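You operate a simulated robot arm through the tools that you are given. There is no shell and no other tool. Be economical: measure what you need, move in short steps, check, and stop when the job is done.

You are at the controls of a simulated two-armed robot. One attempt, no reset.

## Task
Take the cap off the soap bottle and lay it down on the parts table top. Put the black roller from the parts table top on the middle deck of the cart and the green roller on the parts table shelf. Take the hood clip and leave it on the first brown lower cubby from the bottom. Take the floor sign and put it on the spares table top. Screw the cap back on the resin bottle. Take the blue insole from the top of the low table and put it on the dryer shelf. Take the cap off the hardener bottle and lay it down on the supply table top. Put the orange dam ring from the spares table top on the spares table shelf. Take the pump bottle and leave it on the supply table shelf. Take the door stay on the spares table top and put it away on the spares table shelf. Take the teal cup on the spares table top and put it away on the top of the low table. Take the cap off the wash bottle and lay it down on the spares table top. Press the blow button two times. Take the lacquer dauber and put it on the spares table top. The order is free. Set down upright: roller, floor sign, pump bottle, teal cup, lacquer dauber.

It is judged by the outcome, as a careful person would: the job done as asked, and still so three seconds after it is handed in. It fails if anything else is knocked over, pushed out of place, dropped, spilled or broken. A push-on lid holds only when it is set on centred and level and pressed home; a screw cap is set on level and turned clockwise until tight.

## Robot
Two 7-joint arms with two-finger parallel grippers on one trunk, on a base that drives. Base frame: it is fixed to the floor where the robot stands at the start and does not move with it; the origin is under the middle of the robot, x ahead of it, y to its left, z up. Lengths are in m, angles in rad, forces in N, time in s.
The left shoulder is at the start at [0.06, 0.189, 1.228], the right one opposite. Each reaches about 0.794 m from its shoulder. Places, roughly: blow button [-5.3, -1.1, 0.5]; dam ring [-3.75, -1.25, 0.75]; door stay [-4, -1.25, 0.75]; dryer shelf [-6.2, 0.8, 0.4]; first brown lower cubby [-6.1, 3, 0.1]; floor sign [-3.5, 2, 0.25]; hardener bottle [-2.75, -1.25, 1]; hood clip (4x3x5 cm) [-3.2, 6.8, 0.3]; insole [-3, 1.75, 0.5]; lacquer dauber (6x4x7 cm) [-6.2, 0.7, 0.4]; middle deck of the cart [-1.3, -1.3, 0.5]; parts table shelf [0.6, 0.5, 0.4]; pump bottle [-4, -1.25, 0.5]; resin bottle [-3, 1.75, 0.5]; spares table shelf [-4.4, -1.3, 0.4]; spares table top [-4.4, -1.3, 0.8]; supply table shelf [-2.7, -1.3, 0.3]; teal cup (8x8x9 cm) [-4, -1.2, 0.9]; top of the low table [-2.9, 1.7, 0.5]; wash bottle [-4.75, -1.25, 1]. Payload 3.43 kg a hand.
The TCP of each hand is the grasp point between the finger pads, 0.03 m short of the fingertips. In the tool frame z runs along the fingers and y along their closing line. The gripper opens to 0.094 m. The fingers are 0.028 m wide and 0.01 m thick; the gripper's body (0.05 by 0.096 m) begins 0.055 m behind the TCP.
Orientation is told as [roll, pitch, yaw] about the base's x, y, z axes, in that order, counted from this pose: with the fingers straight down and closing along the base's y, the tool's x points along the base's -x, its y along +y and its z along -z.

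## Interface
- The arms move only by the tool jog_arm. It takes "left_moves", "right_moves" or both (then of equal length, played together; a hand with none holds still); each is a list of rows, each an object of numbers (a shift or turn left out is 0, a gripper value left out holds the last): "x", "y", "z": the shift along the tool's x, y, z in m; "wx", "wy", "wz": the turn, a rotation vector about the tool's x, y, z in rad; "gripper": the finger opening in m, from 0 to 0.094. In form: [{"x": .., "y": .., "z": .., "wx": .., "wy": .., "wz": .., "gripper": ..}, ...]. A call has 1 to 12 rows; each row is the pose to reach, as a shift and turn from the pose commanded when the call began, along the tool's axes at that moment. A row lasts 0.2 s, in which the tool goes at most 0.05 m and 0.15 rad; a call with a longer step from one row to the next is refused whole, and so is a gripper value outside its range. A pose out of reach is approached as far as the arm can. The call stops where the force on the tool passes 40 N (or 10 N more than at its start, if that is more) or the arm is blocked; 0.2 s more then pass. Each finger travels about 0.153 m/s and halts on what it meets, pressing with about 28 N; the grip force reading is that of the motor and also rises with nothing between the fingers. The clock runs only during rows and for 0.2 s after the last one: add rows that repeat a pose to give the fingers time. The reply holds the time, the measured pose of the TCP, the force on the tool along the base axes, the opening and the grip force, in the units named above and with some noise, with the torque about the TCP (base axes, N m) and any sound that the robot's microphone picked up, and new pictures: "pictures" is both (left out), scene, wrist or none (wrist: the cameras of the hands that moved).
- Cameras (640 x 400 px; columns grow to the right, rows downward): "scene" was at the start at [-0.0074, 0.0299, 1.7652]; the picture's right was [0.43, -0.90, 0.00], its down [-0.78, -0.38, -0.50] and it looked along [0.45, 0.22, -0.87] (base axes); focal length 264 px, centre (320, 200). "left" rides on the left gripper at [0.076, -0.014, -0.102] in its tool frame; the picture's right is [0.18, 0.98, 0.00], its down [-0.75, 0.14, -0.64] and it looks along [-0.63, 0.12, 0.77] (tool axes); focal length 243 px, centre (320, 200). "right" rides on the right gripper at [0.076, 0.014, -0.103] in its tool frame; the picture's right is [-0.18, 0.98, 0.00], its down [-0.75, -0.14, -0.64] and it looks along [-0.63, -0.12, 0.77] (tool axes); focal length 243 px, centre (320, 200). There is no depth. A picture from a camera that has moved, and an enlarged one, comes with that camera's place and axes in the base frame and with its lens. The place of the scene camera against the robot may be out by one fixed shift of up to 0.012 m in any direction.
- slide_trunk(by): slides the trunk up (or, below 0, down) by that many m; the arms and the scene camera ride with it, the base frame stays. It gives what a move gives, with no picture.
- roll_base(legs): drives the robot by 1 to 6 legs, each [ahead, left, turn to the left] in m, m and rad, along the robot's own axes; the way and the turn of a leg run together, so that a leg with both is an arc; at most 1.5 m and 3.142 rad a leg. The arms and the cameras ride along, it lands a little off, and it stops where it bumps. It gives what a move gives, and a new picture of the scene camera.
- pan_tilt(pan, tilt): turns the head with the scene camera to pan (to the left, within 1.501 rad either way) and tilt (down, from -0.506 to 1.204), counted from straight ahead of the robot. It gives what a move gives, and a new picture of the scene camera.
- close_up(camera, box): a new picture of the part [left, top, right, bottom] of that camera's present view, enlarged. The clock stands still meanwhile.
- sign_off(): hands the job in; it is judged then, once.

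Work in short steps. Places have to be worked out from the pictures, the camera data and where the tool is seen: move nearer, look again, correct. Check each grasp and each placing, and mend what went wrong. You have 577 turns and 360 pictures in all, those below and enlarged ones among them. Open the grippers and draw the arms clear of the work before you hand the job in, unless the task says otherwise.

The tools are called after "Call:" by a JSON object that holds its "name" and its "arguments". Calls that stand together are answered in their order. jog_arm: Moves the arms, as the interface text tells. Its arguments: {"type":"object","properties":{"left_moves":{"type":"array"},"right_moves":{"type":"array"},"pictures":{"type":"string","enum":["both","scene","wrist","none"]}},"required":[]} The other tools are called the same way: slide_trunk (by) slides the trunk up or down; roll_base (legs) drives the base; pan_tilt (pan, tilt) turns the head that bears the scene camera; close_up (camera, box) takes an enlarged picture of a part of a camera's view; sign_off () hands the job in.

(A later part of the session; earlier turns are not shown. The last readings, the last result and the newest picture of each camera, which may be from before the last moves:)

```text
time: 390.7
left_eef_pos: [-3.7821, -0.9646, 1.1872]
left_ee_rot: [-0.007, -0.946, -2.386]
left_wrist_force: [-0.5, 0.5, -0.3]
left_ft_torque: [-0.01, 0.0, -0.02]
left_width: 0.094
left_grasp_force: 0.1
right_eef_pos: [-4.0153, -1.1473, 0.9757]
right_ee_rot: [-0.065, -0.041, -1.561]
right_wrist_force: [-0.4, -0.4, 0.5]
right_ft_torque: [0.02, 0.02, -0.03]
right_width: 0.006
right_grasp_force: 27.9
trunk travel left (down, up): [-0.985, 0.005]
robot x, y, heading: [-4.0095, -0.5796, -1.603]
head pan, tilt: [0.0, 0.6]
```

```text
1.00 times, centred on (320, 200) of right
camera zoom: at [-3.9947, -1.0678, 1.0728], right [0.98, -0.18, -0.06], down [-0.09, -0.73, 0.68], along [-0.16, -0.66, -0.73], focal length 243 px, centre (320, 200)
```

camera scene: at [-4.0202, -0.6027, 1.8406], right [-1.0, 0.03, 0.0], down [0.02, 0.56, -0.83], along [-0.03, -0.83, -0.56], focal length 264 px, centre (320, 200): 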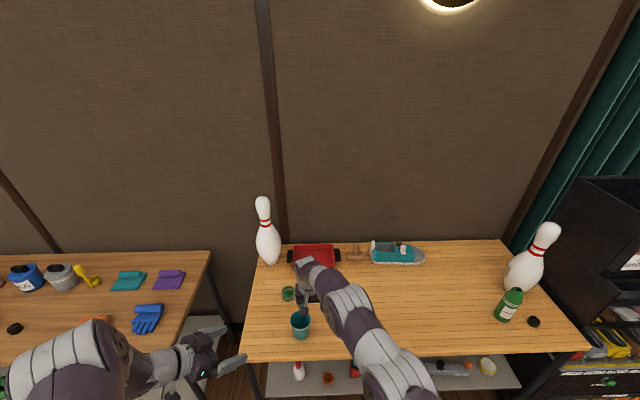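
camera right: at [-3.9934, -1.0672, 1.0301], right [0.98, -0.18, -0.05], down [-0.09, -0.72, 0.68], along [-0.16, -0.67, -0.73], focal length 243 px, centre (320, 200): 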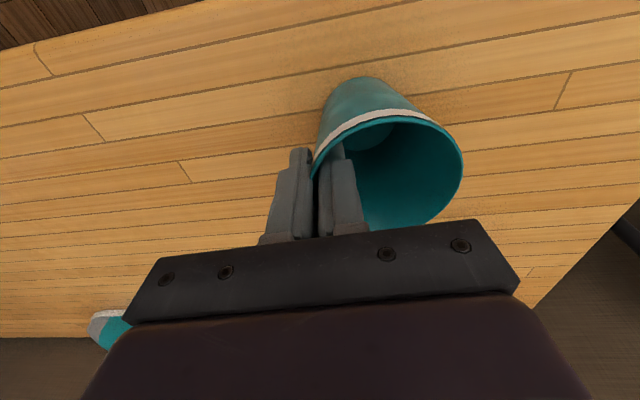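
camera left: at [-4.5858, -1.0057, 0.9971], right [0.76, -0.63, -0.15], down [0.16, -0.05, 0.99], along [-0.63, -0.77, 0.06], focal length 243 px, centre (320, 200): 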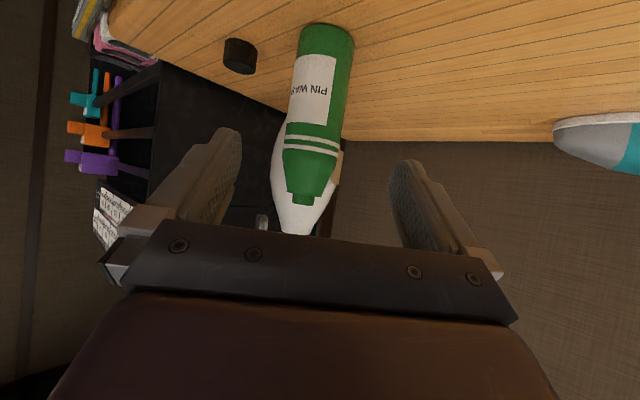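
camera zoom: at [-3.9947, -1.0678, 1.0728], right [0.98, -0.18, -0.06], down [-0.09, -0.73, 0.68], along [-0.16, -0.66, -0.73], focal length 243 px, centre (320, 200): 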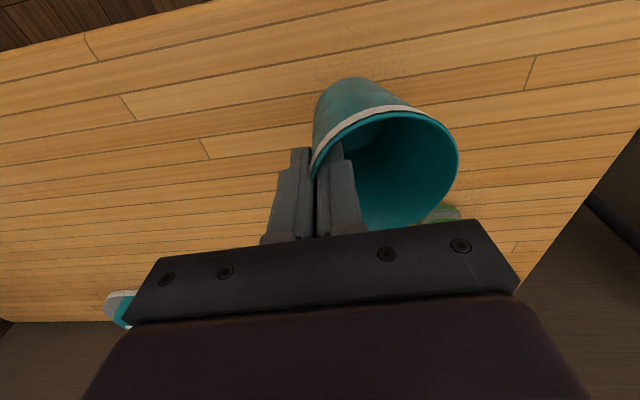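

The cup is held. I back off and travel along the aisle toward the low table's east side.

Call:
{"name": "roll_base", "arguments": {"legs": [[-0.38, 0, 0], [0, 1.5, 0], [0, 0.5, 0]]}}

Call:
{"name": "pan_tilt", "arguments": {"pan": -1.5, "tilt": 0.4}}

```text
time: 402.7
left_eef_pos: [-1.7709, -0.6278, 1.1881]
left_ee_rot: [-0.007, -0.944, -2.371]
left_wrist_force: [-0.5, -0.3, -0.3]
left_ft_torque: [0.02, 0.02, 0.05]
left_width: 0.0938
left_grasp_force: 0.1
right_eef_pos: [-2.0016, -0.8154, 0.9755]
right_ee_rot: [-0.064, -0.042, -1.546]
right_wrist_force: [0.0, 0.7, 0.2]
right_ft_torque: [0.0, 0.0, 0.01]
right_width: 0.0062
right_grasp_force: 27.8
trunk travel left (down, up): [-0.985, 0.005]
robot x, y, heading: [-2.0054, -0.2456, -1.589]
head pan, tilt: [0.0, 0.6]
camera scene: at [-2.0143, -0.2727, 1.8855], right [-1.0, 0.02, 0.0], down [0.01, 0.56, -0.82], along [-0.02, -0.82, -0.57], focal length 264 px, centre (320, 200)
```

scene: 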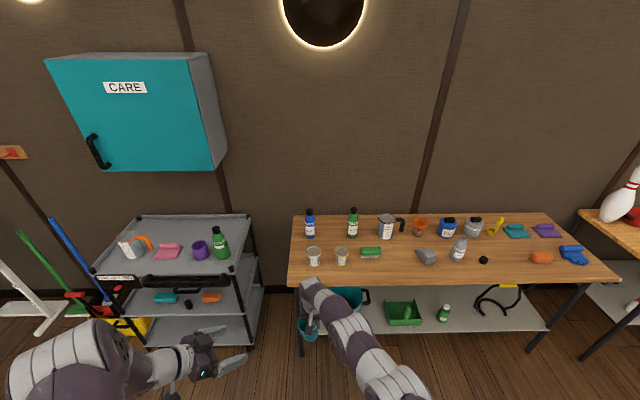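

```text
time: 404.3
left_eef_pos: [-1.7698, -0.6288, 1.1866]
left_ee_rot: [-0.006, -0.944, -2.37]
left_wrist_force: [-0.2, 0.5, -0.7]
left_ft_torque: [0.02, 0.0, 0.01]
left_width: 0.0943
left_grasp_force: 0.0
right_eef_pos: [-2.0018, -0.8147, 0.9756]
right_ee_rot: [-0.066, -0.042, -1.547]
right_wrist_force: [0.3, -0.4, -0.6]
right_ft_torque: [0.04, 0.0, -0.02]
right_width: 0.0061
right_grasp_force: 28.1
trunk travel left (down, up): [-0.985, 0.005]
robot x, y, heading: [-2.0063, -0.2469, -1.589]
head pan, tilt: [-1.499, 0.4]
camera scene: at [-2.1036, -0.1893, 1.9037], right [-0.05, 1.0, 0.0], down [0.39, 0.02, -0.92], along [-0.92, -0.05, -0.39], focal length 264 px, centre (320, 200)
```

scene: 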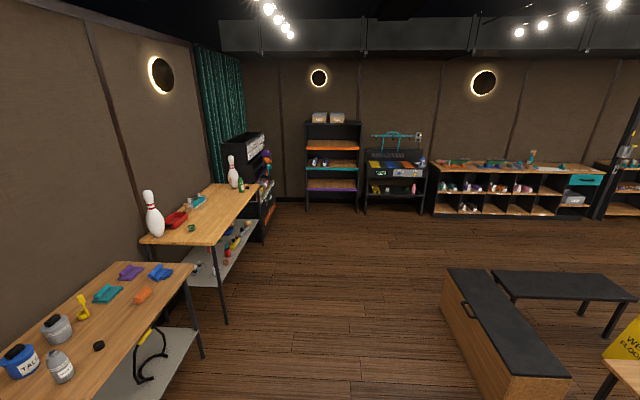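

The lane at x≈-2.0 looks free. I move back (+y) 1.5 m, then turn right to face -x and the low table.

Call:
{"name": "roll_base", "arguments": {"legs": [[-1.5, 0, 0], [-0.2, 0, 0], [0, 0, -1.55]]}}

Call:
{"name": "pan_tilt", "arguments": {"pan": 0, "tilt": 0.75}}

```text
time: 416.7
left_eef_pos: [-2.3502, 1.2111, 1.1868]
left_ee_rot: [-0.007, -0.943, 2.362]
left_wrist_force: [0.2, -0.9, 0.0]
left_ft_torque: [0.01, 0.01, -0.02]
left_width: 0.0941
left_grasp_force: 0.1
right_eef_pos: [-2.5412, 1.4367, 0.9754]
right_ee_rot: [-0.064, -0.042, -3.095]
right_wrist_force: [0.1, -1.0, -0.6]
right_ft_torque: [0.0, -0.01, 0.0]
right_width: 0.0059
right_grasp_force: 27.8
trunk travel left (down, up): [-0.985, 0.005]
robot x, y, heading: [-1.9712, 1.4525, -3.138]
head pan, tilt: [-1.499, 0.4]
camera scene: at [-1.9264, 1.5479, 1.9037], right [1.0, 0.07, 0.0], down [0.03, -0.39, -0.92], along [-0.07, 0.92, -0.39], focal length 264 px, centre (320, 200)
```

scene: 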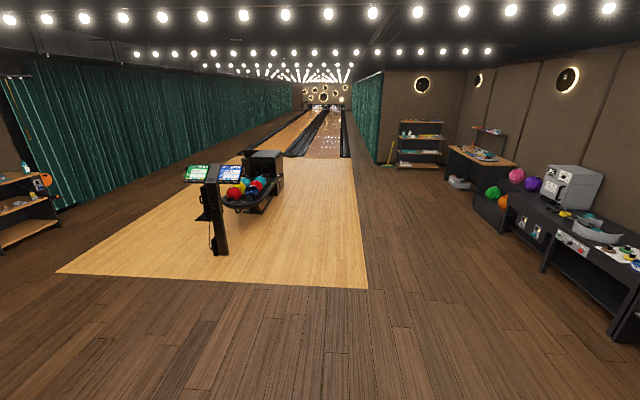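

```text
time: 418.3
left_eef_pos: [-2.3493, 1.2109, 1.1876]
left_ee_rot: [-0.007, -0.942, 2.364]
left_wrist_force: [-0.1, -0.3, 0.8]
left_ft_torque: [0.03, 0.01, 0.06]
left_width: 0.0942
left_grasp_force: 0.0
right_eef_pos: [-2.5418, 1.4379, 0.976]
right_ee_rot: [-0.063, -0.041, -3.096]
right_wrist_force: [-0.3, -0.4, -0.3]
right_ft_torque: [0.0, -0.01, 0.01]
right_width: 0.0061
right_grasp_force: 27.8
trunk travel left (down, up): [-0.985, 0.005]
robot x, y, heading: [-1.9687, 1.4549, -3.136]
head pan, tilt: [0.0, 0.75]
camera scene: at [-2.0024, 1.4555, 1.8726], right [0.0, 1.0, 0.0], down [0.68, 0.0, -0.73], along [-0.73, 0.0, -0.68], focal length 264 px, centre (320, 200)
```

scene: 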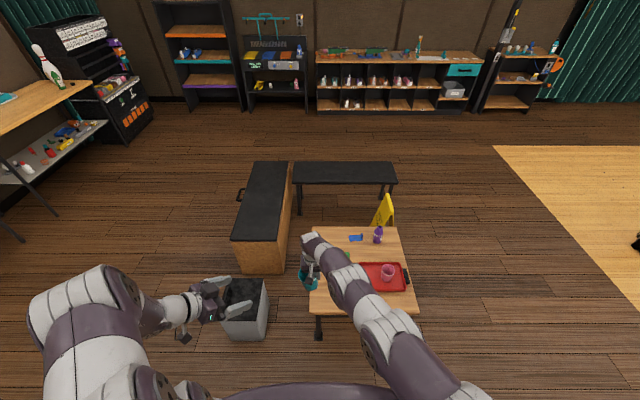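

Call:
{"name": "close_up", "arguments": {"camera": "scene", "box": [290, 180, 440, 320]}}

```text
2.86 times, centred on (365, 250) of scene
camera zoom: at [-2.0024, 1.4555, 1.8726], right [0.0, 1.0, 0.0], down [0.68, 0.0, -0.73], along [-0.73, 0.0, -0.68], focal length 756 px, centre (191, 57)
```

zoom: 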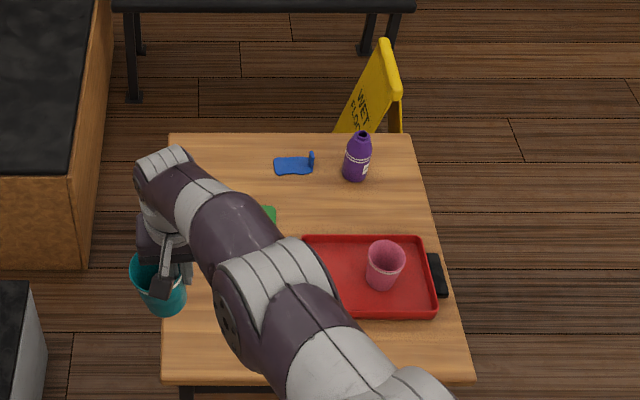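

Low table: tray on the right, resin bottle at the back, free space at front left. I drive to put the cup over (-2.71, 1.53), then lower.

Call:
{"name": "roll_base", "arguments": {"legs": [[0.165, -0.132, 0]]}}

Call:
{"name": "slide_trunk", "arguments": {"by": -0.3}}

Call:
{"name": "close_up", "arguments": {"camera": "right", "box": [0, 0, 640, 400]}}

```text
time: 419.9
left_eef_pos: [-2.5145, 1.3427, 1.1877]
left_ee_rot: [-0.006, -0.947, 2.362]
left_wrist_force: [-0.4, -1.3, 0.5]
left_ft_torque: [-0.02, 0.0, -0.01]
left_width: 0.0939
left_grasp_force: 0.1
right_eef_pos: [-2.7066, 1.5686, 0.9768]
right_ee_rot: [-0.068, -0.043, -3.096]
right_wrist_force: [-0.3, -1.2, -1.1]
right_ft_torque: [0.01, 0.02, -0.03]
right_width: 0.0063
right_grasp_force: 28.0
trunk travel left (down, up): [-0.985, 0.005]
robot x, y, heading: [-2.1352, 1.5856, -3.143]
head pan, tilt: [0.0, 0.75]
camera scene: at [-2.1661, 1.586, 1.8727], right [0.0, 1.0, 0.0], down [0.68, 0.0, -0.73], along [-0.73, 0.0, -0.68], focal length 264 px, centre (320, 200)
```

scene: 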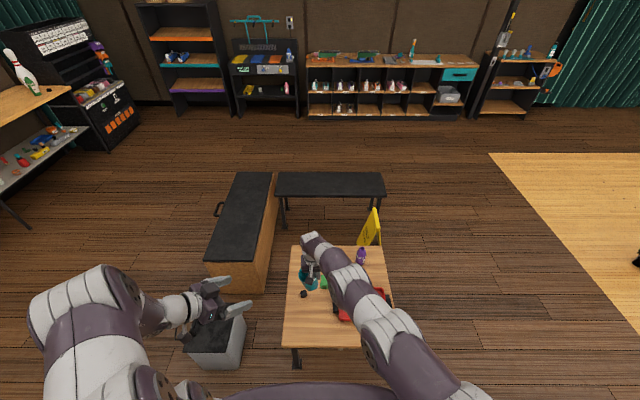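

```text
time: 422.9
left_eef_pos: [-2.5161, 1.3432, 0.8877]
left_ee_rot: [-0.007, -0.945, 2.364]
left_wrist_force: [0.1, 0.3, -1.0]
left_ft_torque: [0.01, -0.01, 0.0]
left_width: 0.0941
left_grasp_force: 0.0
right_eef_pos: [-2.7079, 1.5712, 0.6766]
right_ee_rot: [-0.065, -0.041, -3.093]
right_wrist_force: [-0.7, -1.1, -0.1]
right_ft_torque: [0.0, -0.02, 0.0]
right_width: 0.0064
right_grasp_force: 28.3
trunk travel left (down, up): [-0.685, 0.305]
robot x, y, heading: [-2.1415, 1.591, -3.141]
head pan, tilt: [0.0, 0.75]
```

```text
1.00 times, centred on (320, 200) of right
camera zoom: at [-2.6264, 1.5535, 0.7733], right [-0.14, -0.99, -0.06], down [-0.73, 0.07, 0.68], along [-0.67, 0.14, -0.73], focal length 243 px, centre (320, 200)
```

zoom: 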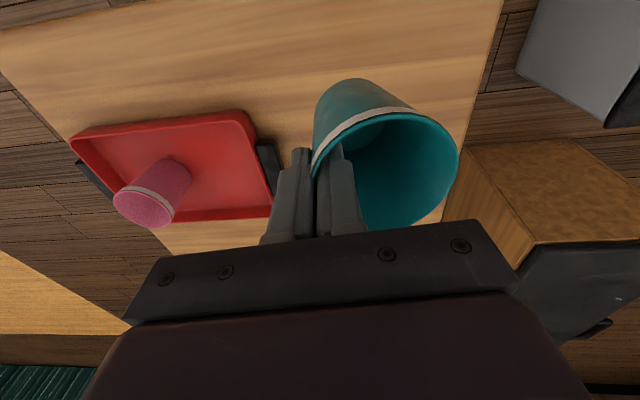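

Clear below. I lower with the arm until the cup touches down.

Call:
{"name": "jog_arm", "arguments": {"right_moves": [{"z": 0.015}, {"z": 0.03}, {"z": 0.04}, {"z": 0.048}, {"z": 0.054}, {"z": 0.06}, {"z": 0.066}, {"z": 0.072}, {"z": 0.078}, {"z": 0.084}], "pictures": "wrist"}}

```text
time: 425.4
left_eef_pos: [-2.5156, 1.3438, 0.8874]
left_ee_rot: [-0.008, -0.944, 2.365]
left_wrist_force: [0.0, 0.5, -0.3]
left_ft_torque: [0.02, -0.01, 0.0]
left_width: 0.0938
left_grasp_force: 0.1
right_eef_pos: [-2.7237, 1.5678, 0.6695]
right_ee_rot: [-0.036, -0.124, -3.096]
right_wrist_force: [-0.3, 0.0, -1.6]
right_ft_torque: [0.03, 0.03, 0.01]
right_width: 0.0061
right_grasp_force: 27.9
right hand out of reach, approached as far as the arm can: row 1, 2, 3, 4, 5, 6, 7, 8, 9, 10
trunk travel left (down, up): [-0.685, 0.305]
robot x, y, heading: [-2.1378, 1.5876, -3.138]
head pan, tilt: [0.0, 0.75]
stopped in row 10 (right hand): the arm was blocked; the commanded pose is now the measured one
camera right: at [-2.6341, 1.5539, 0.7595], right [-0.14, -0.99, -0.01], down [-0.67, 0.09, 0.73], along [-0.73, 0.11, -0.68], focal length 243 px, centre (320, 200)
```

right: 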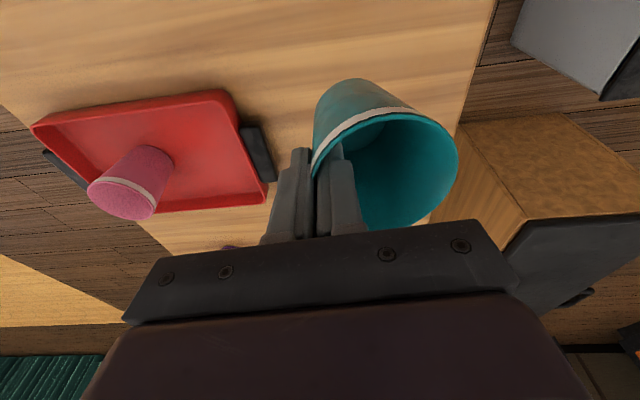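

The arm is at its limit, so I restore the tilt and use the trunk to lower.

Call:
{"name": "jog_arm", "arguments": {"right_moves": [{"wy": 0.08, "z": -0.01}, {"wy": 0.08, "z": -0.01}], "pictures": "none"}}

Call:
{"name": "slide_trunk", "arguments": {"by": -0.06}}

Call:
{"name": "close_up", "arguments": {"camera": "right", "box": [0, 0, 640, 400]}}

```text
time: 425.9
left_eef_pos: [-2.5157, 1.3445, 0.888]
left_ee_rot: [-0.006, -0.944, 2.365]
left_wrist_force: [0.5, -0.1, 0.5]
left_ft_torque: [0.0, 0.03, -0.01]
left_width: 0.094
left_grasp_force: 0.0
right_eef_pos: [-2.7116, 1.5718, 0.6815]
right_ee_rot: [-0.034, -0.039, -3.098]
right_wrist_force: [-0.2, 0.4, -0.7]
right_ft_torque: [0.01, 0.03, 0.02]
right_width: 0.0058
right_grasp_force: 28.1
right hand out of reach, approached as far as the arm can: row 1, 2
trunk travel left (down, up): [-0.685, 0.305]
robot x, y, heading: [-2.1337, 1.5897, -3.139]
head pan, tilt: [0.0, 0.75]
```

```text
time: 426.9
left_eef_pos: [-2.516, 1.3448, 0.8277]
left_ee_rot: [-0.007, -0.944, 2.364]
left_wrist_force: [-0.2, -0.4, -0.3]
left_ft_torque: [0.02, -0.03, -0.04]
left_width: 0.0941
left_grasp_force: 0.1
right_eef_pos: [-2.7114, 1.5716, 0.622]
right_ee_rot: [-0.036, -0.041, -3.097]
right_wrist_force: [-0.2, 0.2, -0.5]
right_ft_torque: [0.0, -0.04, -0.01]
right_width: 0.0059
right_grasp_force: 27.8
trunk travel left (down, up): [-0.625, 0.365]
robot x, y, heading: [-2.1346, 1.5878, -3.137]
head pan, tilt: [0.0, 0.75]
```

```text
1.00 times, centred on (320, 200) of right
camera zoom: at [-2.6299, 1.5576, 0.7192], right [-0.14, -0.99, -0.03], down [-0.73, 0.09, 0.68], along [-0.67, 0.12, -0.73], focal length 243 px, centre (320, 200)
```

zoom: 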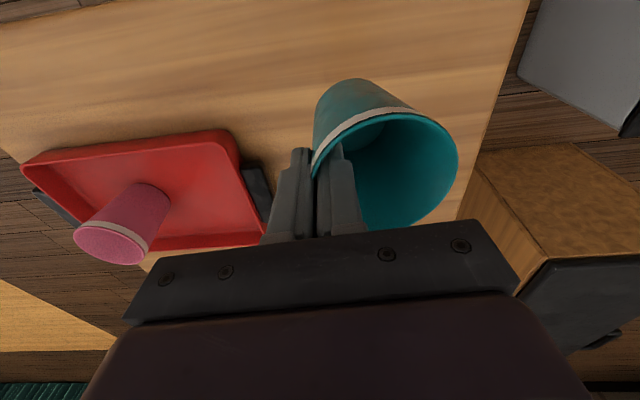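

Call:
{"name": "slide_trunk", "arguments": {"by": -0.015}}

Call:
{"name": "slide_trunk", "arguments": {"by": -0.006}}

Call:
{"name": "slide_trunk", "arguments": {"by": -0.006}}

```text
time: 427.6
left_eef_pos: [-2.516, 1.3441, 0.8132]
left_ee_rot: [-0.007, -0.944, 2.364]
left_wrist_force: [-0.7, 0.1, 0.2]
left_ft_torque: [-0.01, -0.01, 0.0]
left_width: 0.094
left_grasp_force: 0.0
right_eef_pos: [-2.7103, 1.5715, 0.6064]
right_ee_rot: [-0.035, -0.042, -3.097]
right_wrist_force: [0.6, 0.3, -1.1]
right_ft_torque: [-0.04, -0.02, 0.04]
right_width: 0.0062
right_grasp_force: 28.2
trunk travel left (down, up): [-0.61, 0.38]
robot x, y, heading: [-2.1376, 1.5877, -3.143]
head pan, tilt: [0.0, 0.75]
```

```text
time: 428.1
left_eef_pos: [-2.5167, 1.3442, 0.806]
left_ee_rot: [-0.007, -0.944, 2.364]
left_wrist_force: [0.2, 0.9, 0.4]
left_ft_torque: [0.02, -0.01, -0.02]
left_width: 0.0943
left_grasp_force: 0.1
right_eef_pos: [-2.7122, 1.5725, 0.5999]
right_ee_rot: [-0.035, -0.041, -3.098]
right_wrist_force: [0.3, -0.2, -0.2]
right_ft_torque: [0.02, 0.02, 0.01]
right_width: 0.0061
right_grasp_force: 28.0
trunk travel left (down, up): [-0.604, 0.386]
robot x, y, heading: [-2.1377, 1.5881, -3.139]
head pan, tilt: [0.0, 0.75]
```

```text
time: 428.7
left_eef_pos: [-2.5159, 1.3443, 0.8012]
left_ee_rot: [-0.009, -0.944, 2.363]
left_wrist_force: [0.4, -0.2, -0.4]
left_ft_torque: [-0.01, 0.0, -0.01]
left_width: 0.0941
left_grasp_force: 0.0
right_eef_pos: [-2.7109, 1.5732, 0.5936]
right_ee_rot: [-0.036, -0.042, -3.098]
right_wrist_force: [0.4, 0.7, 0.3]
right_ft_torque: [-0.01, 0.02, -0.01]
right_width: 0.0063
right_grasp_force: 27.9
trunk travel left (down, up): [-0.598, 0.392]
robot x, y, heading: [-2.1375, 1.5863, -3.143]
head pan, tilt: [0.0, 0.75]
```

Call:
{"name": "slide_trunk", "arguments": {"by": -0.015}}

Call:
{"name": "close_up", "arguments": {"camera": "right", "box": [200, 20, 520, 240]}}

```text
time: 429.3
left_eef_pos: [-2.5168, 1.3443, 0.7871]
left_ee_rot: [-0.008, -0.945, 2.363]
left_wrist_force: [-1.0, 0.6, 0.0]
left_ft_torque: [0.0, -0.01, 0.0]
left_width: 0.0938
left_grasp_force: 0.1
right_eef_pos: [-2.7112, 1.5708, 0.5805]
right_ee_rot: [-0.035, -0.04, -3.098]
right_wrist_force: [-0.8, 1.0, 0.2]
right_ft_torque: [0.05, 0.01, 0.0]
right_width: 0.006
right_grasp_force: 27.4
trunk travel left (down, up): [-0.583, 0.407]
robot x, y, heading: [-2.1356, 1.5866, -3.138]
head pan, tilt: [0.0, 0.75]
```

```text
1.82 times, centred on (360, 130) of right
camera zoom: at [-2.6298, 1.5576, 0.6772], right [-0.14, -0.99, -0.03], down [-0.73, 0.09, 0.68], along [-0.67, 0.12, -0.73], focal length 441 px, centre (247, 327)
```

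zoom: 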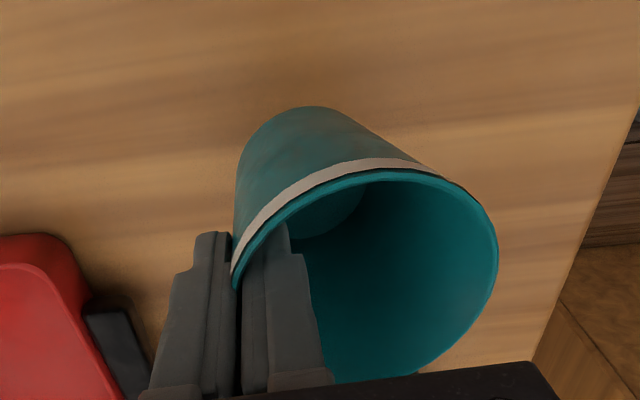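

My triangulation gives the table top at about z≈0.45. I lower further.

Call:
{"name": "slide_trunk", "arguments": {"by": -0.015}}

Call:
{"name": "slide_trunk", "arguments": {"by": -0.006}}

Call:
{"name": "slide_trunk", "arguments": {"by": -0.005}}

Call:
{"name": "close_up", "arguments": {"camera": "right", "box": [200, 20, 520, 240]}}

```text
time: 429.9
left_eef_pos: [-2.5158, 1.3435, 0.7711]
left_ee_rot: [-0.007, -0.945, 2.363]
left_wrist_force: [0.5, -0.5, 0.7]
left_ft_torque: [-0.03, 0.0, -0.02]
left_width: 0.0936
left_grasp_force: 0.0
right_eef_pos: [-2.7118, 1.5729, 0.5637]
right_ee_rot: [-0.036, -0.04, -3.098]
right_wrist_force: [0.0, 0.1, 0.4]
right_ft_torque: [0.0, 0.01, 0.04]
right_width: 0.0064
right_grasp_force: 28.1
trunk travel left (down, up): [-0.568, 0.422]
robot x, y, heading: [-2.1371, 1.5843, -3.137]
head pan, tilt: [0.0, 0.75]
```

```text
time: 430.5
left_eef_pos: [-2.5164, 1.3439, 0.7655]
left_ee_rot: [-0.008, -0.945, 2.363]
left_wrist_force: [0.7, 0.3, 0.8]
left_ft_torque: [0.01, -0.01, -0.01]
left_width: 0.094
left_grasp_force: 0.0
right_eef_pos: [-2.7114, 1.5704, 0.5584]
right_ee_rot: [-0.035, -0.042, -3.096]
right_wrist_force: [-0.3, 0.1, -0.4]
right_ft_torque: [0.0, -0.03, 0.02]
right_width: 0.0062
right_grasp_force: 27.7
trunk travel left (down, up): [-0.562, 0.428]
robot x, y, heading: [-2.1384, 1.5868, -3.142]
head pan, tilt: [0.0, 0.75]
```

```text
time: 431.0
left_eef_pos: [-2.5158, 1.3449, 0.7595]
left_ee_rot: [-0.008, -0.944, 2.363]
left_wrist_force: [0.5, 1.5, -0.5]
left_ft_torque: [0.0, -0.03, 0.02]
left_width: 0.094
left_grasp_force: 0.0
right_eef_pos: [-2.7106, 1.572, 0.5526]
right_ee_rot: [-0.033, -0.041, -3.097]
right_wrist_force: [-0.1, 0.3, 0.1]
right_ft_torque: [-0.01, 0.03, 0.01]
right_width: 0.0059
right_grasp_force: 27.8
trunk travel left (down, up): [-0.557, 0.433]
robot x, y, heading: [-2.1379, 1.5862, -3.136]
head pan, tilt: [0.0, 0.75]
```

```text
1.82 times, centred on (360, 130) of right
camera zoom: at [-2.6298, 1.5576, 0.6511], right [-0.14, -0.99, -0.03], down [-0.73, 0.09, 0.68], along [-0.67, 0.12, -0.73], focal length 441 px, centre (247, 327)
```

zoom: 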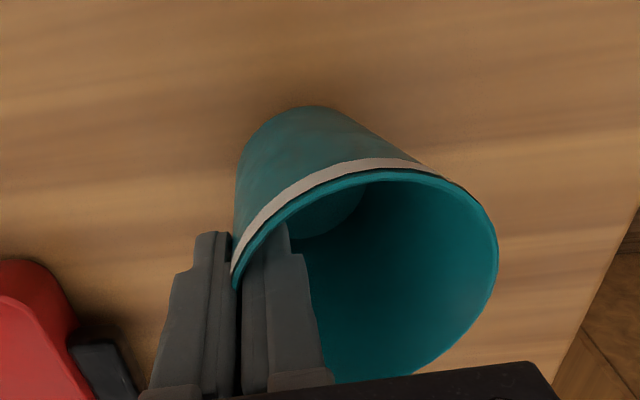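

Still no contact. I continue in 6 mm steps.

Call:
{"name": "slide_trunk", "arguments": {"by": -0.007}}

Call:
{"name": "slide_trunk", "arguments": {"by": -0.006}}

Call:
{"name": "slide_trunk", "arguments": {"by": -0.006}}

```text
time: 431.6
left_eef_pos: [-2.5165, 1.3444, 0.7527]
left_ee_rot: [-0.008, -0.945, 2.363]
left_wrist_force: [1.0, -0.7, 0.1]
left_ft_torque: [0.01, -0.03, 0.05]
left_width: 0.094
left_grasp_force: 0.1
right_eef_pos: [-2.7119, 1.573, 0.5463]
right_ee_rot: [-0.034, -0.043, -3.098]
right_wrist_force: [0.2, 0.6, 0.9]
right_ft_torque: [-0.03, 0.03, -0.02]
right_width: 0.006
right_grasp_force: 28.3
trunk travel left (down, up): [-0.55, 0.44]
robot x, y, heading: [-2.1403, 1.5897, -3.14]
head pan, tilt: [0.0, 0.75]
```

```text
time: 432.1
left_eef_pos: [-2.5145, 1.3447, 0.7485]
left_ee_rot: [-0.006, -0.947, 2.361]
left_wrist_force: [-1.0, 0.1, 0.2]
left_ft_torque: [0.02, -0.02, 0.0]
left_width: 0.0941
left_grasp_force: 0.0
right_eef_pos: [-2.712, 1.5721, 0.5438]
right_ee_rot: [-0.032, -0.049, -3.1]
right_wrist_force: [-1.4, 6.7, 20.8]
right_ft_torque: [-0.58, -0.05, 0.01]
right_width: 0.0062
right_grasp_force: 27.9
trunk travel left (down, up): [-0.544, 0.446]
robot x, y, heading: [-2.1387, 1.5882, -3.136]
head pan, tilt: [0.0, 0.75]
```

```text
time: 432.7
left_eef_pos: [-2.5147, 1.3453, 0.7431]
left_ee_rot: [-0.006, -0.945, 2.361]
left_wrist_force: [-0.3, -0.1, -0.3]
left_ft_torque: [-0.03, -0.01, -0.03]
left_width: 0.0942
left_grasp_force: 0.0
right_eef_pos: [-2.7116, 1.5716, 0.5359]
right_ee_rot: [-0.035, -0.047, -3.1]
right_wrist_force: [-4.9, 2.2, 20.9]
right_ft_torque: [-0.84, 0.36, -0.28]
right_width: 0.0065
right_grasp_force: 28.0
trunk travel left (down, up): [-0.538, 0.452]
robot x, y, heading: [-2.1376, 1.5873, -3.137]
head pan, tilt: [0.0, 0.75]
```

Contact at 21 N. I ease up 4 mm, open, and lift out by trunk.

Call:
{"name": "slide_trunk", "arguments": {"by": 0.004}}

Call:
{"name": "jog_arm", "arguments": {"right_moves": [{"gripper": 0.02}, {"gripper": 0.04}, {"gripper": 0.04}], "pictures": "none"}}

Call:
{"name": "slide_trunk", "arguments": {"by": 0.15}}

Call:
{"name": "close_up", "arguments": {"camera": "right", "box": [0, 0, 640, 400]}}

```text
time: 433.2
left_eef_pos: [-2.5157, 1.3439, 0.7446]
left_ee_rot: [-0.008, -0.943, 2.364]
left_wrist_force: [0.3, 0.5, 0.7]
left_ft_torque: [-0.01, 0.03, 0.03]
left_width: 0.0939
left_grasp_force: 0.1
right_eef_pos: [-2.7099, 1.5711, 0.537]
right_ee_rot: [-0.038, -0.037, -3.098]
right_wrist_force: [0.9, -2.7, 4.5]
right_ft_torque: [-0.41, -0.05, 0.02]
right_width: 0.0063
right_grasp_force: 28.4
trunk travel left (down, up): [-0.542, 0.448]
robot x, y, heading: [-2.1369, 1.5891, -3.136]
head pan, tilt: [0.0, 0.75]
```

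```text
time: 434.0
left_eef_pos: [-2.5168, 1.3442, 0.7456]
left_ee_rot: [-0.008, -0.944, 2.363]
left_wrist_force: [0.6, -0.9, 0.4]
left_ft_torque: [-0.01, 0.0, 0.0]
left_width: 0.094
left_grasp_force: 0.1
right_eef_pos: [-2.7116, 1.5727, 0.5381]
right_ee_rot: [-0.036, -0.041, -3.096]
right_wrist_force: [-0.6, 0.0, 0.7]
right_ft_torque: [-0.03, 0.0, 0.0]
right_width: 0.04
right_grasp_force: 0.0
trunk travel left (down, up): [-0.542, 0.448]
robot x, y, heading: [-2.1392, 1.5853, -3.142]
head pan, tilt: [0.0, 0.75]
```

```text
time: 435.8
left_eef_pos: [-2.5156, 1.3434, 0.8948]
left_ee_rot: [-0.007, -0.945, 2.366]
left_wrist_force: [-0.1, -0.6, -0.3]
left_ft_torque: [-0.02, 0.0, -0.01]
left_width: 0.0941
left_grasp_force: 0.0
right_eef_pos: [-2.7113, 1.5713, 0.6879]
right_ee_rot: [-0.035, -0.041, -3.097]
right_wrist_force: [0.4, -1.0, 0.5]
right_ft_torque: [0.03, 0.01, 0.0]
right_width: 0.0398
right_grasp_force: 0.1
trunk travel left (down, up): [-0.692, 0.298]
robot x, y, heading: [-2.1363, 1.584, -3.136]
head pan, tilt: [0.0, 0.75]
```

```text
1.00 times, centred on (320, 200) of right
camera zoom: at [-2.6299, 1.5576, 0.7859], right [-0.14, -0.99, -0.03], down [-0.73, 0.09, 0.68], along [-0.67, 0.12, -0.74], focal length 243 px, centre (320, 200)
```

zoom: 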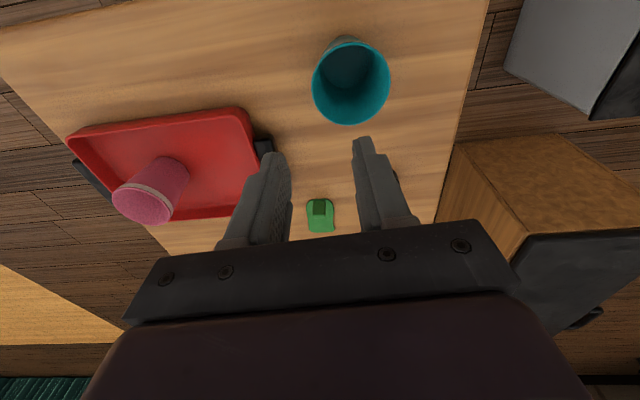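

The cup stands on the low table, whose top is at z≈0.445. Next I fetch the resin cap near (-2.88, 1.50) with the left hand: I retract the right hand, make the left vertical, and drive closer.

Call:
{"name": "jog_arm", "arguments": {"right_moves": [{"z": -0.04}, {"z": -0.08, "x": 0.02}, {"z": -0.1, "x": 0.06}, {"z": -0.1, "x": 0.1}, {"z": -0.1, "x": 0.14}, {"z": -0.1, "x": 0.17}, {"z": -0.1, "x": 0.17}], "left_moves": [{"wy": 0.14, "z": -0.02}, {"wy": 0.28, "z": -0.02}, {"wy": 0.42, "z": -0.02}, {"wy": 0.56, "z": -0.02}, {"wy": 0.7, "z": -0.02}, {"wy": 0.84, "z": -0.02}, {"wy": 0.945, "z": -0.02}], "pictures": "none"}}

Call:
{"name": "jog_arm", "arguments": {"left_moves": [{"wz": -0.15}, {"wz": -0.3}, {"wz": -0.45}, {"wz": -0.6}, {"wz": -0.785}], "pictures": "none"}}

Call:
{"name": "roll_base", "arguments": {"legs": [[0.12, -0.1, 0]]}}

```text
time: 437.4
left_eef_pos: [-2.5053, 1.3316, 0.9066]
left_ee_rot: [-0.005, 0.001, 2.357]
left_wrist_force: [-0.5, 0.0, 0.3]
left_ft_torque: [-0.03, 0.0, 0.02]
left_width: 0.094
left_grasp_force: 0.1
right_eef_pos: [-2.5376, 1.5758, 0.7815]
right_ee_rot: [-0.035, -0.042, -3.099]
right_wrist_force: [-0.8, -0.5, -0.1]
right_ft_torque: [0.01, 0.0, 0.03]
right_width: 0.0402
right_grasp_force: 0.0
trunk travel left (down, up): [-0.692, 0.298]
robot x, y, heading: [-2.1348, 1.5893, -3.141]
head pan, tilt: [0.0, 0.75]
```

```text
refused: row 5 steps farther than a row can; nothing moved
```

```text
time: 438.8
left_eef_pos: [-2.6261, 1.4323, 0.9061]
left_ee_rot: [-0.004, 0.001, 2.358]
left_wrist_force: [0.2, 0.1, -0.1]
left_ft_torque: [-0.02, -0.02, -0.04]
left_width: 0.0937
left_grasp_force: 0.1
right_eef_pos: [-2.6576, 1.6749, 0.7809]
right_ee_rot: [-0.035, -0.042, -3.099]
right_wrist_force: [-0.5, 1.0, -0.1]
right_ft_torque: [0.01, 0.0, 0.0]
right_width: 0.0397
right_grasp_force: 0.1
trunk travel left (down, up): [-0.692, 0.298]
robot x, y, heading: [-2.257, 1.6822, -3.144]
head pan, tilt: [0.0, 0.75]
camera scene: at [-2.2901, 1.6882, 1.5796], right [0.0, 1.0, 0.0], down [0.68, 0.0, -0.73], along [-0.73, 0.0, -0.68], focal length 264 px, centre (320, 200)
```

scene: 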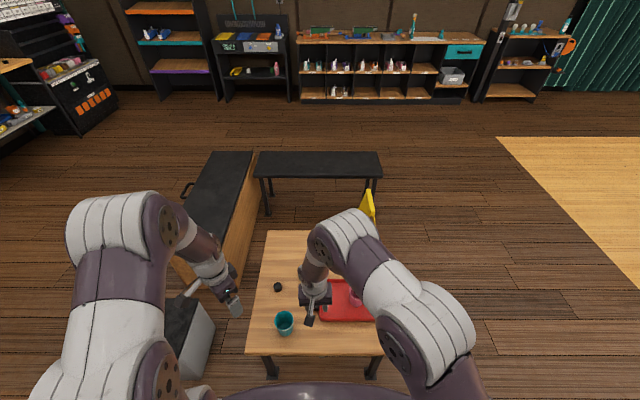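

Call:
{"name": "jog_arm", "arguments": {"left_moves": [{"wz": -0.13}, {"wz": -0.26}, {"wz": -0.39}, {"wz": -0.52}, {"wz": -0.65}, {"wz": -0.785}], "right_moves": [{"x": 0.04}, {"x": 0.08}, {"x": 0.12}, {"x": 0.16}, {"x": 0.16}, {"x": 0.16}], "pictures": "none"}}

Call:
{"name": "roll_base", "arguments": {"legs": [[0.035, 0, 0]]}}

Call:
{"name": "slide_trunk", "arguments": {"by": -0.2}}

Call:
{"name": "jog_arm", "arguments": {"left_moves": [{"x": -0.04, "y": -0.01}, {"x": -0.08, "y": -0.025}, {"x": -0.12, "y": -0.035}, {"x": -0.16, "y": -0.045}, {"x": -0.2, "y": -0.06}, {"x": -0.22, "y": -0.06}], "pictures": "wrist"}}

```text
time: 440.2
left_eef_pos: [-2.6247, 1.4317, 0.9065]
left_ee_rot: [-0.003, 0.004, -3.137]
left_wrist_force: [0.0, 0.8, -0.7]
left_ft_torque: [0.03, 0.0, 0.0]
left_width: 0.0941
left_grasp_force: 0.1
right_eef_pos: [-2.4981, 1.6817, 0.7742]
right_ee_rot: [-0.036, -0.042, -3.098]
right_wrist_force: [-0.3, 0.1, -0.2]
right_ft_torque: [-0.04, -0.01, 0.01]
right_width: 0.0402
right_grasp_force: 0.1
trunk travel left (down, up): [-0.692, 0.298]
robot x, y, heading: [-2.2606, 1.6862, -3.139]
head pan, tilt: [0.0, 0.75]
```

```text
time: 441.0
left_eef_pos: [-2.6602, 1.4311, 0.9061]
left_ee_rot: [-0.001, 0.003, -3.14]
left_wrist_force: [1.1, 0.5, -0.1]
left_ft_torque: [0.0, -0.03, -0.02]
left_width: 0.0939
left_grasp_force: 0.0
right_eef_pos: [-2.5317, 1.6815, 0.7755]
right_ee_rot: [-0.036, -0.042, -3.098]
right_wrist_force: [0.4, -1.3, -0.2]
right_ft_torque: [0.01, -0.03, -0.03]
right_width: 0.0401
right_grasp_force: 0.0
trunk travel left (down, up): [-0.692, 0.298]
robot x, y, heading: [-2.2966, 1.6879, -3.133]
head pan, tilt: [0.0, 0.75]
camera scene: at [-2.3241, 1.6876, 1.5797], right [0.0, 1.0, 0.0], down [0.68, 0.0, -0.73], along [-0.73, 0.0, -0.68], focal length 264 px, centre (320, 200)
```

scene: 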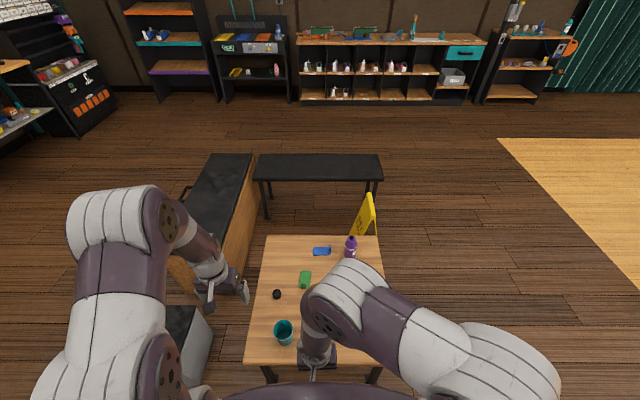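

```text
time: 443.2
left_eef_pos: [-2.6593, 1.4325, 0.7063]
left_ee_rot: [-0.001, 0.004, -3.14]
left_wrist_force: [-0.4, 0.1, 0.7]
left_ft_torque: [0.03, 0.01, 0.02]
left_width: 0.0942
left_grasp_force: 0.0
right_eef_pos: [-2.5323, 1.6821, 0.5743]
right_ee_rot: [-0.037, -0.043, -3.099]
right_wrist_force: [0.6, 0.2, 0.2]
right_ft_torque: [0.02, -0.01, -0.04]
right_width: 0.0396
right_grasp_force: 0.1
trunk travel left (down, up): [-0.492, 0.498]
robot x, y, heading: [-2.2979, 1.6919, -3.142]
head pan, tilt: [0.0, 0.75]
```

```text
time: 444.6
left_eef_pos: [-2.8796, 1.4904, 0.7074]
left_ee_rot: [-0.004, 0.006, -3.139]
left_wrist_force: [0.6, -0.3, -0.5]
left_ft_torque: [-0.02, 0.01, -0.01]
left_width: 0.0939
left_grasp_force: 0.0
right_eef_pos: [-2.5326, 1.6806, 0.5754]
right_ee_rot: [-0.037, -0.042, -3.099]
right_wrist_force: [0.2, 0.0, -0.3]
right_ft_torque: [0.01, 0.01, 0.0]
right_width: 0.0403
right_grasp_force: 0.0
trunk travel left (down, up): [-0.492, 0.498]
robot x, y, heading: [-2.2962, 1.6828, -3.139]
head pan, tilt: [0.0, 0.75]
camera left: at [-2.8043, 1.5065, 0.8096], right [0.19, -0.98, 0.0], down [-0.76, -0.14, 0.64], along [-0.63, -0.12, -0.77], focal length 243 px, centre (320, 200)
```

left: 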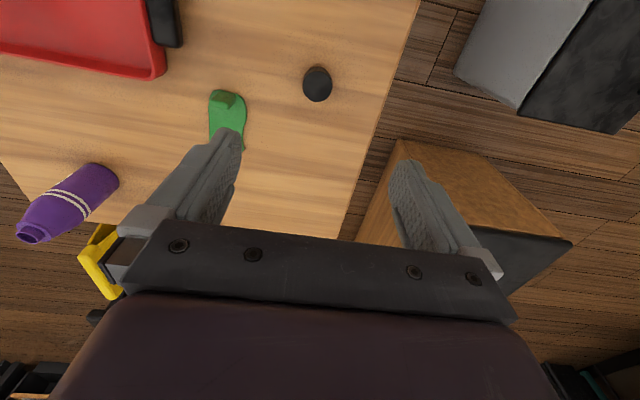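

The cap is at (-2.889, 1.492), almost under the left hand. I move over it and descend.

Call:
{"name": "jog_arm", "arguments": {"left_moves": [{"x": -0.009, "z": 0.04, "gripper": 0.07}, {"x": -0.009, "z": 0.08}, {"x": -0.009, "z": 0.12}, {"x": -0.009, "z": 0.15}, {"x": -0.009, "z": 0.17}, {"x": -0.009, "z": 0.17}], "pictures": "wrist"}}

```text
time: 446.0
left_eef_pos: [-2.8885, 1.4915, 0.5353]
left_ee_rot: [-0.003, 0.002, -3.139]
left_wrist_force: [-0.2, -0.4, 0.2]
left_ft_torque: [0.01, 0.0, 0.02]
left_width: 0.0699
left_grasp_force: 0.1
right_eef_pos: [-2.5325, 1.6817, 0.5745]
right_ee_rot: [-0.037, -0.042, -3.098]
right_wrist_force: [0.2, 0.3, -0.3]
right_ft_torque: [0.01, -0.01, -0.05]
right_width: 0.04
right_grasp_force: 0.1
trunk travel left (down, up): [-0.492, 0.498]
robot x, y, heading: [-2.2946, 1.6874, -3.138]
head pan, tilt: [0.0, 0.75]
camera left: at [-2.8132, 1.5066, 0.6381], right [0.19, -0.98, 0.0], down [-0.76, -0.14, 0.64], along [-0.63, -0.12, -0.77], focal length 243 px, centre (320, 200)
```

left: 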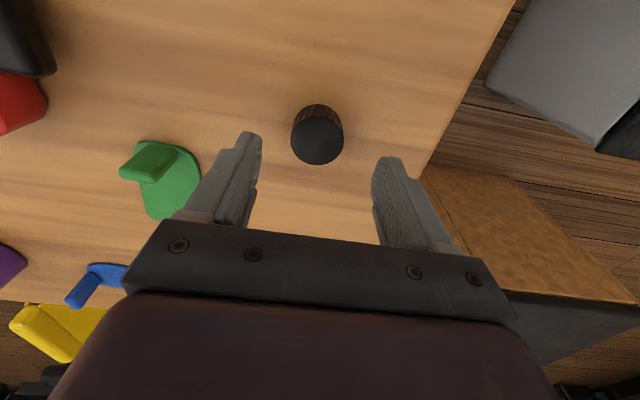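

Call:
{"name": "jog_arm", "arguments": {"left_moves": [{"z": 0.03}, {"z": 0.046}, {"z": 0.046, "gripper": 0.04}, {"z": 0.046, "gripper": 0.015}, {"z": 0.046, "gripper": 0.015}], "pictures": "none"}}

Call:
{"name": "jog_arm", "arguments": {"left_moves": [{"z": -0.04}, {"z": -0.08}, {"z": -0.12}, {"z": -0.16}, {"z": -0.18}], "pictures": "wrist"}}

```text
time: 447.2
left_eef_pos: [-2.8891, 1.4912, 0.4906]
left_ee_rot: [-0.003, 0.002, -3.14]
left_wrist_force: [0.0, -3.6, 5.3]
left_ft_torque: [-0.23, 0.11, 0.02]
left_width: 0.0332
left_grasp_force: 27.7
right_eef_pos: [-2.5339, 1.6806, 0.5768]
right_ee_rot: [-0.035, -0.042, -3.098]
right_wrist_force: [-0.3, 0.4, -1.4]
right_ft_torque: [-0.01, -0.04, 0.01]
right_width: 0.0398
right_grasp_force: 0.0
trunk travel left (down, up): [-0.492, 0.498]
robot x, y, heading: [-2.2967, 1.6884, -3.139]
head pan, tilt: [0.0, 0.75]
```

```text
time: 448.4
left_eef_pos: [-2.8875, 1.4916, 0.669]
left_ee_rot: [-0.001, 0.003, -3.139]
left_wrist_force: [0.2, -0.1, -0.1]
left_ft_torque: [-0.01, 0.02, -0.01]
left_width: 0.0328
left_grasp_force: 27.6
right_eef_pos: [-2.5323, 1.6808, 0.5747]
right_ee_rot: [-0.035, -0.043, -3.098]
right_wrist_force: [-0.3, 0.8, -0.7]
right_ft_torque: [-0.01, 0.02, 0.0]
right_width: 0.0399
right_grasp_force: 0.1
trunk travel left (down, up): [-0.492, 0.498]
robot x, y, heading: [-2.2948, 1.6884, -3.137]
head pan, tilt: [0.0, 0.75]
camera left: at [-2.8129, 1.5066, 0.7728], right [0.19, -0.98, 0.0], down [-0.76, -0.14, 0.64], along [-0.63, -0.12, -0.77], focal length 243 px, centre (320, 200)
```

left: 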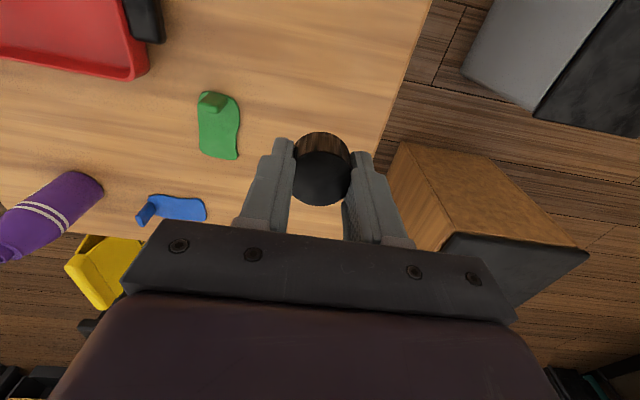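

The cap is in the left hand. I raise the trunk and go around to the table's north side, facing -y.

Call:
{"name": "slide_trunk", "arguments": {"by": 0.35}}

Call:
{"name": "roll_base", "arguments": {"legs": [[-0.35, 0, 0], [0, -0.95, 0], [0, 0, 1.57]]}}

Call:
{"name": "roll_base", "arguments": {"legs": [[0, -0.9, 0]]}}

Call:
{"name": "pan_tilt", "arguments": {"pan": -0.3, "tilt": 0.8}}

```text
time: 451.8
left_eef_pos: [-2.8901, 1.4919, 1.0189]
left_ee_rot: [-0.001, 0.001, -3.14]
left_wrist_force: [1.1, 0.6, -0.4]
left_ft_torque: [-0.02, -0.03, -0.01]
left_width: 0.033
left_grasp_force: 28.6
right_eef_pos: [-2.532, 1.6829, 0.925]
right_ee_rot: [-0.033, -0.04, -3.099]
right_wrist_force: [0.5, 0.2, 0.5]
right_ft_torque: [0.02, -0.03, 0.03]
right_width: 0.0399
right_grasp_force: 0.0
trunk travel left (down, up): [-0.842, 0.148]
robot x, y, heading: [-2.293, 1.6863, -3.139]
head pan, tilt: [0.0, 0.75]
```

```text
time: 462.5
left_eef_pos: [-1.7518, 2.038, 1.0197]
left_ee_rot: [-0.002, 0.003, -1.574]
left_wrist_force: [-0.5, 0.6, -0.4]
left_ft_torque: [0.0, -0.01, -0.01]
left_width: 0.0329
left_grasp_force: 28.5
right_eef_pos: [-1.9394, 2.3952, 0.9247]
right_ee_rot: [-0.035, -0.041, -1.532]
right_wrist_force: [0.2, -0.4, 0.0]
right_ft_torque: [0.01, -0.01, -0.06]
right_width: 0.0402
right_grasp_force: 0.1
trunk travel left (down, up): [-0.842, 0.148]
robot x, y, heading: [-1.9393, 2.6314, -1.57]
head pan, tilt: [0.0, 0.75]
camera scene: at [-1.9514, 2.6119, 1.7296], right [-1.0, 0.0, 0.0], down [0.0, 0.68, -0.73], along [0.0, -0.73, -0.68], focal length 264 px, centre (320, 200)
```

scene: 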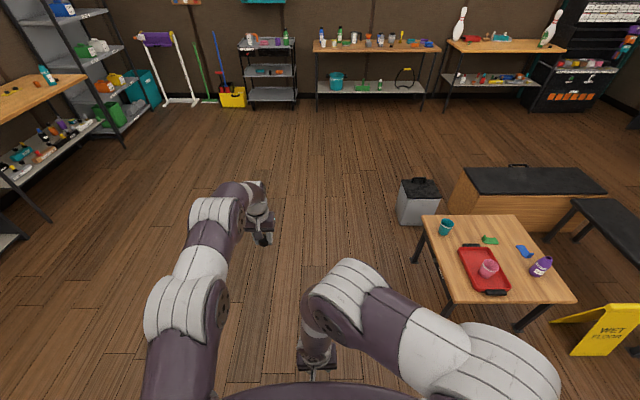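

```text
time: 467.2
left_eef_pos: [-2.6573, 2.0417, 1.0192]
left_ee_rot: [-0.004, 0.004, -1.581]
left_wrist_force: [-0.3, 0.3, -0.5]
left_ft_torque: [0.0, -0.02, 0.0]
left_width: 0.0307
left_grasp_force: 27.9
right_eef_pos: [-2.8434, 2.4004, 0.9242]
right_ee_rot: [-0.034, -0.042, -1.541]
right_wrist_force: [0.3, -0.9, 0.5]
right_ft_torque: [-0.01, 0.01, 0.01]
right_width: 0.04
right_grasp_force: 0.1
trunk travel left (down, up): [-0.842, 0.148]
robot x, y, heading: [-2.8436, 2.6357, -1.585]
head pan, tilt: [0.0, 0.75]
camera scene: at [-2.8531, 2.617, 1.7296], right [-1.0, 0.01, 0.0], down [0.01, 0.68, -0.73], along [-0.01, -0.73, -0.68], focal length 264 px, centre (320, 200)
```

scene: 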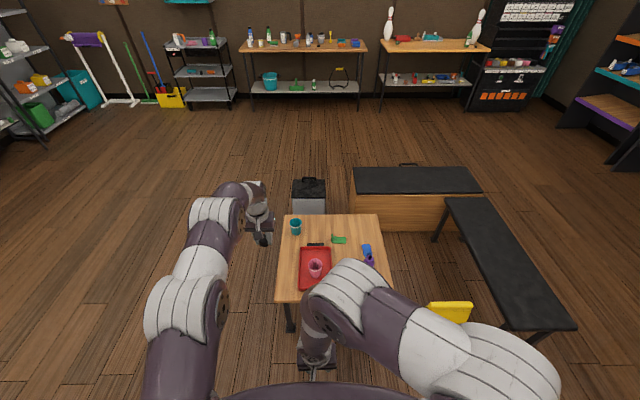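

```text
time: 468.0
left_eef_pos: [-2.6583, 2.0405, 1.0195]
left_ee_rot: [-0.002, 0.004, -1.583]
left_wrist_force: [0.6, 0.7, 0.0]
left_ft_torque: [0.04, 0.0, -0.04]
left_width: 0.0307
left_grasp_force: 27.6
right_eef_pos: [-2.8425, 2.4006, 0.9253]
right_ee_rot: [-0.037, -0.04, -1.541]
right_wrist_force: [-0.3, 0.4, -1.5]
right_ft_torque: [0.0, -0.03, -0.02]
right_width: 0.0403
right_grasp_force: 0.1
trunk travel left (down, up): [-0.842, 0.148]
robot x, y, heading: [-2.8466, 2.6376, -1.581]
head pan, tilt: [-0.3, 0.799]
camera scene: at [-2.8772, 2.6231, 1.7256], right [-0.95, 0.3, 0.0], down [0.22, 0.68, -0.7], along [-0.21, -0.66, -0.72], focal length 264 px, centre (320, 200)
```

scene: 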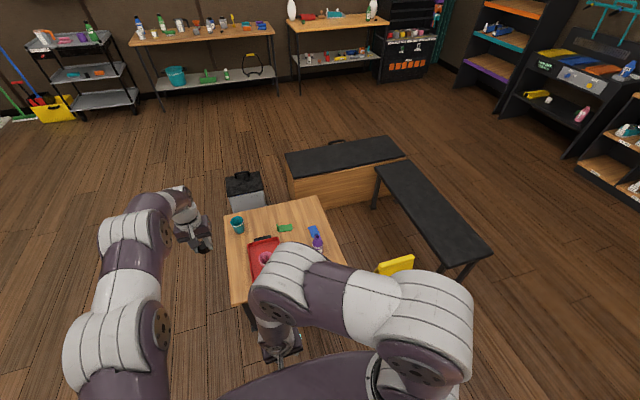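

Call:
{"name": "roll_base", "arguments": {"legs": [[0.275, -0.125, 0]]}}

Call:
{"name": "jog_arm", "arguments": {"right_moves": [{"wz": -0.13, "gripper": 0.06}, {"wz": -0.26, "gripper": 0.094}, {"wz": -0.39}, {"wz": -0.52}, {"wz": -0.65}, {"wz": -0.785}], "pictures": "none"}}

Call:
{"name": "slide_trunk", "arguments": {"by": -0.33}}

Call:
{"name": "close_up", "arguments": {"camera": "left", "box": [0, 0, 640, 400]}}

```text
time: 470.1
left_eef_pos: [-2.788, 1.7683, 1.0201]
left_ee_rot: [-0.004, 0.003, -1.581]
left_wrist_force: [0.1, -0.2, 0.0]
left_ft_torque: [0.01, -0.02, 0.03]
left_width: 0.0308
left_grasp_force: 28.0
right_eef_pos: [-2.9718, 2.1262, 0.9253]
right_ee_rot: [-0.035, -0.041, -1.541]
right_wrist_force: [1.2, 0.5, -0.6]
right_ft_torque: [0.0, -0.02, -0.01]
right_width: 0.0399
right_grasp_force: 0.0
trunk travel left (down, up): [-0.842, 0.148]
robot x, y, heading: [-2.9744, 2.368, -1.58]
head pan, tilt: [-0.3, 0.799]
camera scene: at [-3.0056, 2.3498, 1.7256], right [-0.95, 0.31, 0.0], down [0.22, 0.68, -0.7], along [-0.21, -0.66, -0.72], focal length 264 px, centre (320, 200)
```

scene: 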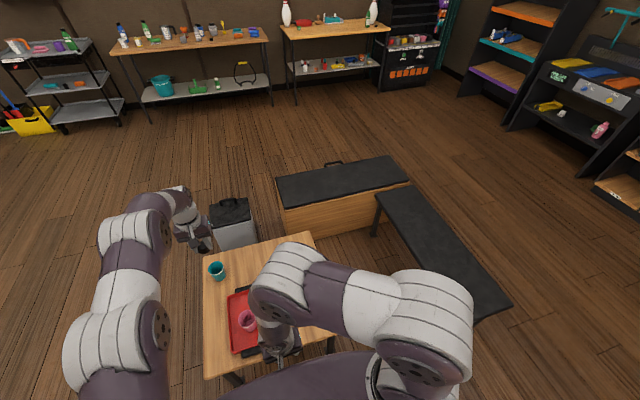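

```text
time: 471.5
left_eef_pos: [-2.7866, 1.767, 1.0191]
left_ee_rot: [-0.002, 0.003, -1.582]
left_wrist_force: [0.6, -0.1, 0.8]
left_ft_torque: [0.0, 0.02, 0.0]
left_width: 0.0308
left_grasp_force: 28.4
right_eef_pos: [-2.9712, 2.1257, 0.9255]
right_ee_rot: [-0.054, -0.003, -0.755]
right_wrist_force: [-0.8, 0.6, -0.1]
right_ft_torque: [0.0, 0.02, -0.01]
right_width: 0.0939
right_grasp_force: 0.1
trunk travel left (down, up): [-0.842, 0.148]
robot x, y, heading: [-2.9745, 2.3646, -1.581]
head pan, tilt: [-0.3, 0.799]
```

```text
time: 474.7
left_eef_pos: [-2.7874, 1.7672, 0.6897]
left_ee_rot: [-0.002, 0.002, -1.582]
left_wrist_force: [-0.4, 0.2, 0.1]
left_ft_torque: [0.01, -0.03, 0.0]
left_width: 0.0306
left_grasp_force: 27.8
right_eef_pos: [-2.9726, 2.1263, 0.5953]
right_ee_rot: [-0.054, -0.004, -0.754]
right_wrist_force: [0.5, -0.4, 0.0]
right_ft_torque: [-0.01, -0.01, 0.0]
right_width: 0.094
right_grasp_force: 0.0
trunk travel left (down, up): [-0.512, 0.478]
robot x, y, heading: [-2.9769, 2.3637, -1.582]
head pan, tilt: [-0.3, 0.799]
```

```text
1.00 times, centred on (320, 200) of left
camera zoom: at [-2.8002, 1.8444, 0.7926], right [0.98, 0.17, 0.0], down [0.13, -0.76, 0.64], along [0.11, -0.63, -0.77], focal length 243 px, centre (320, 200)
```

zoom: 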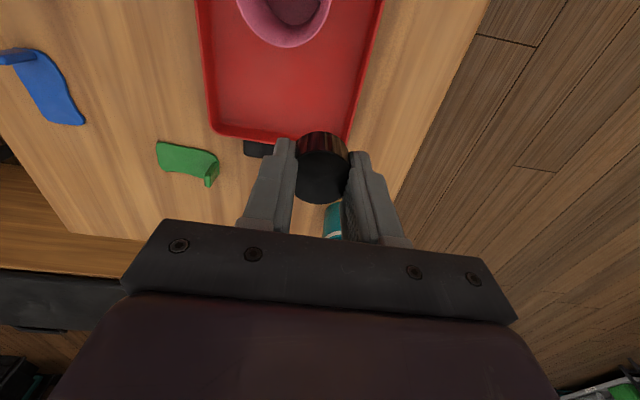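

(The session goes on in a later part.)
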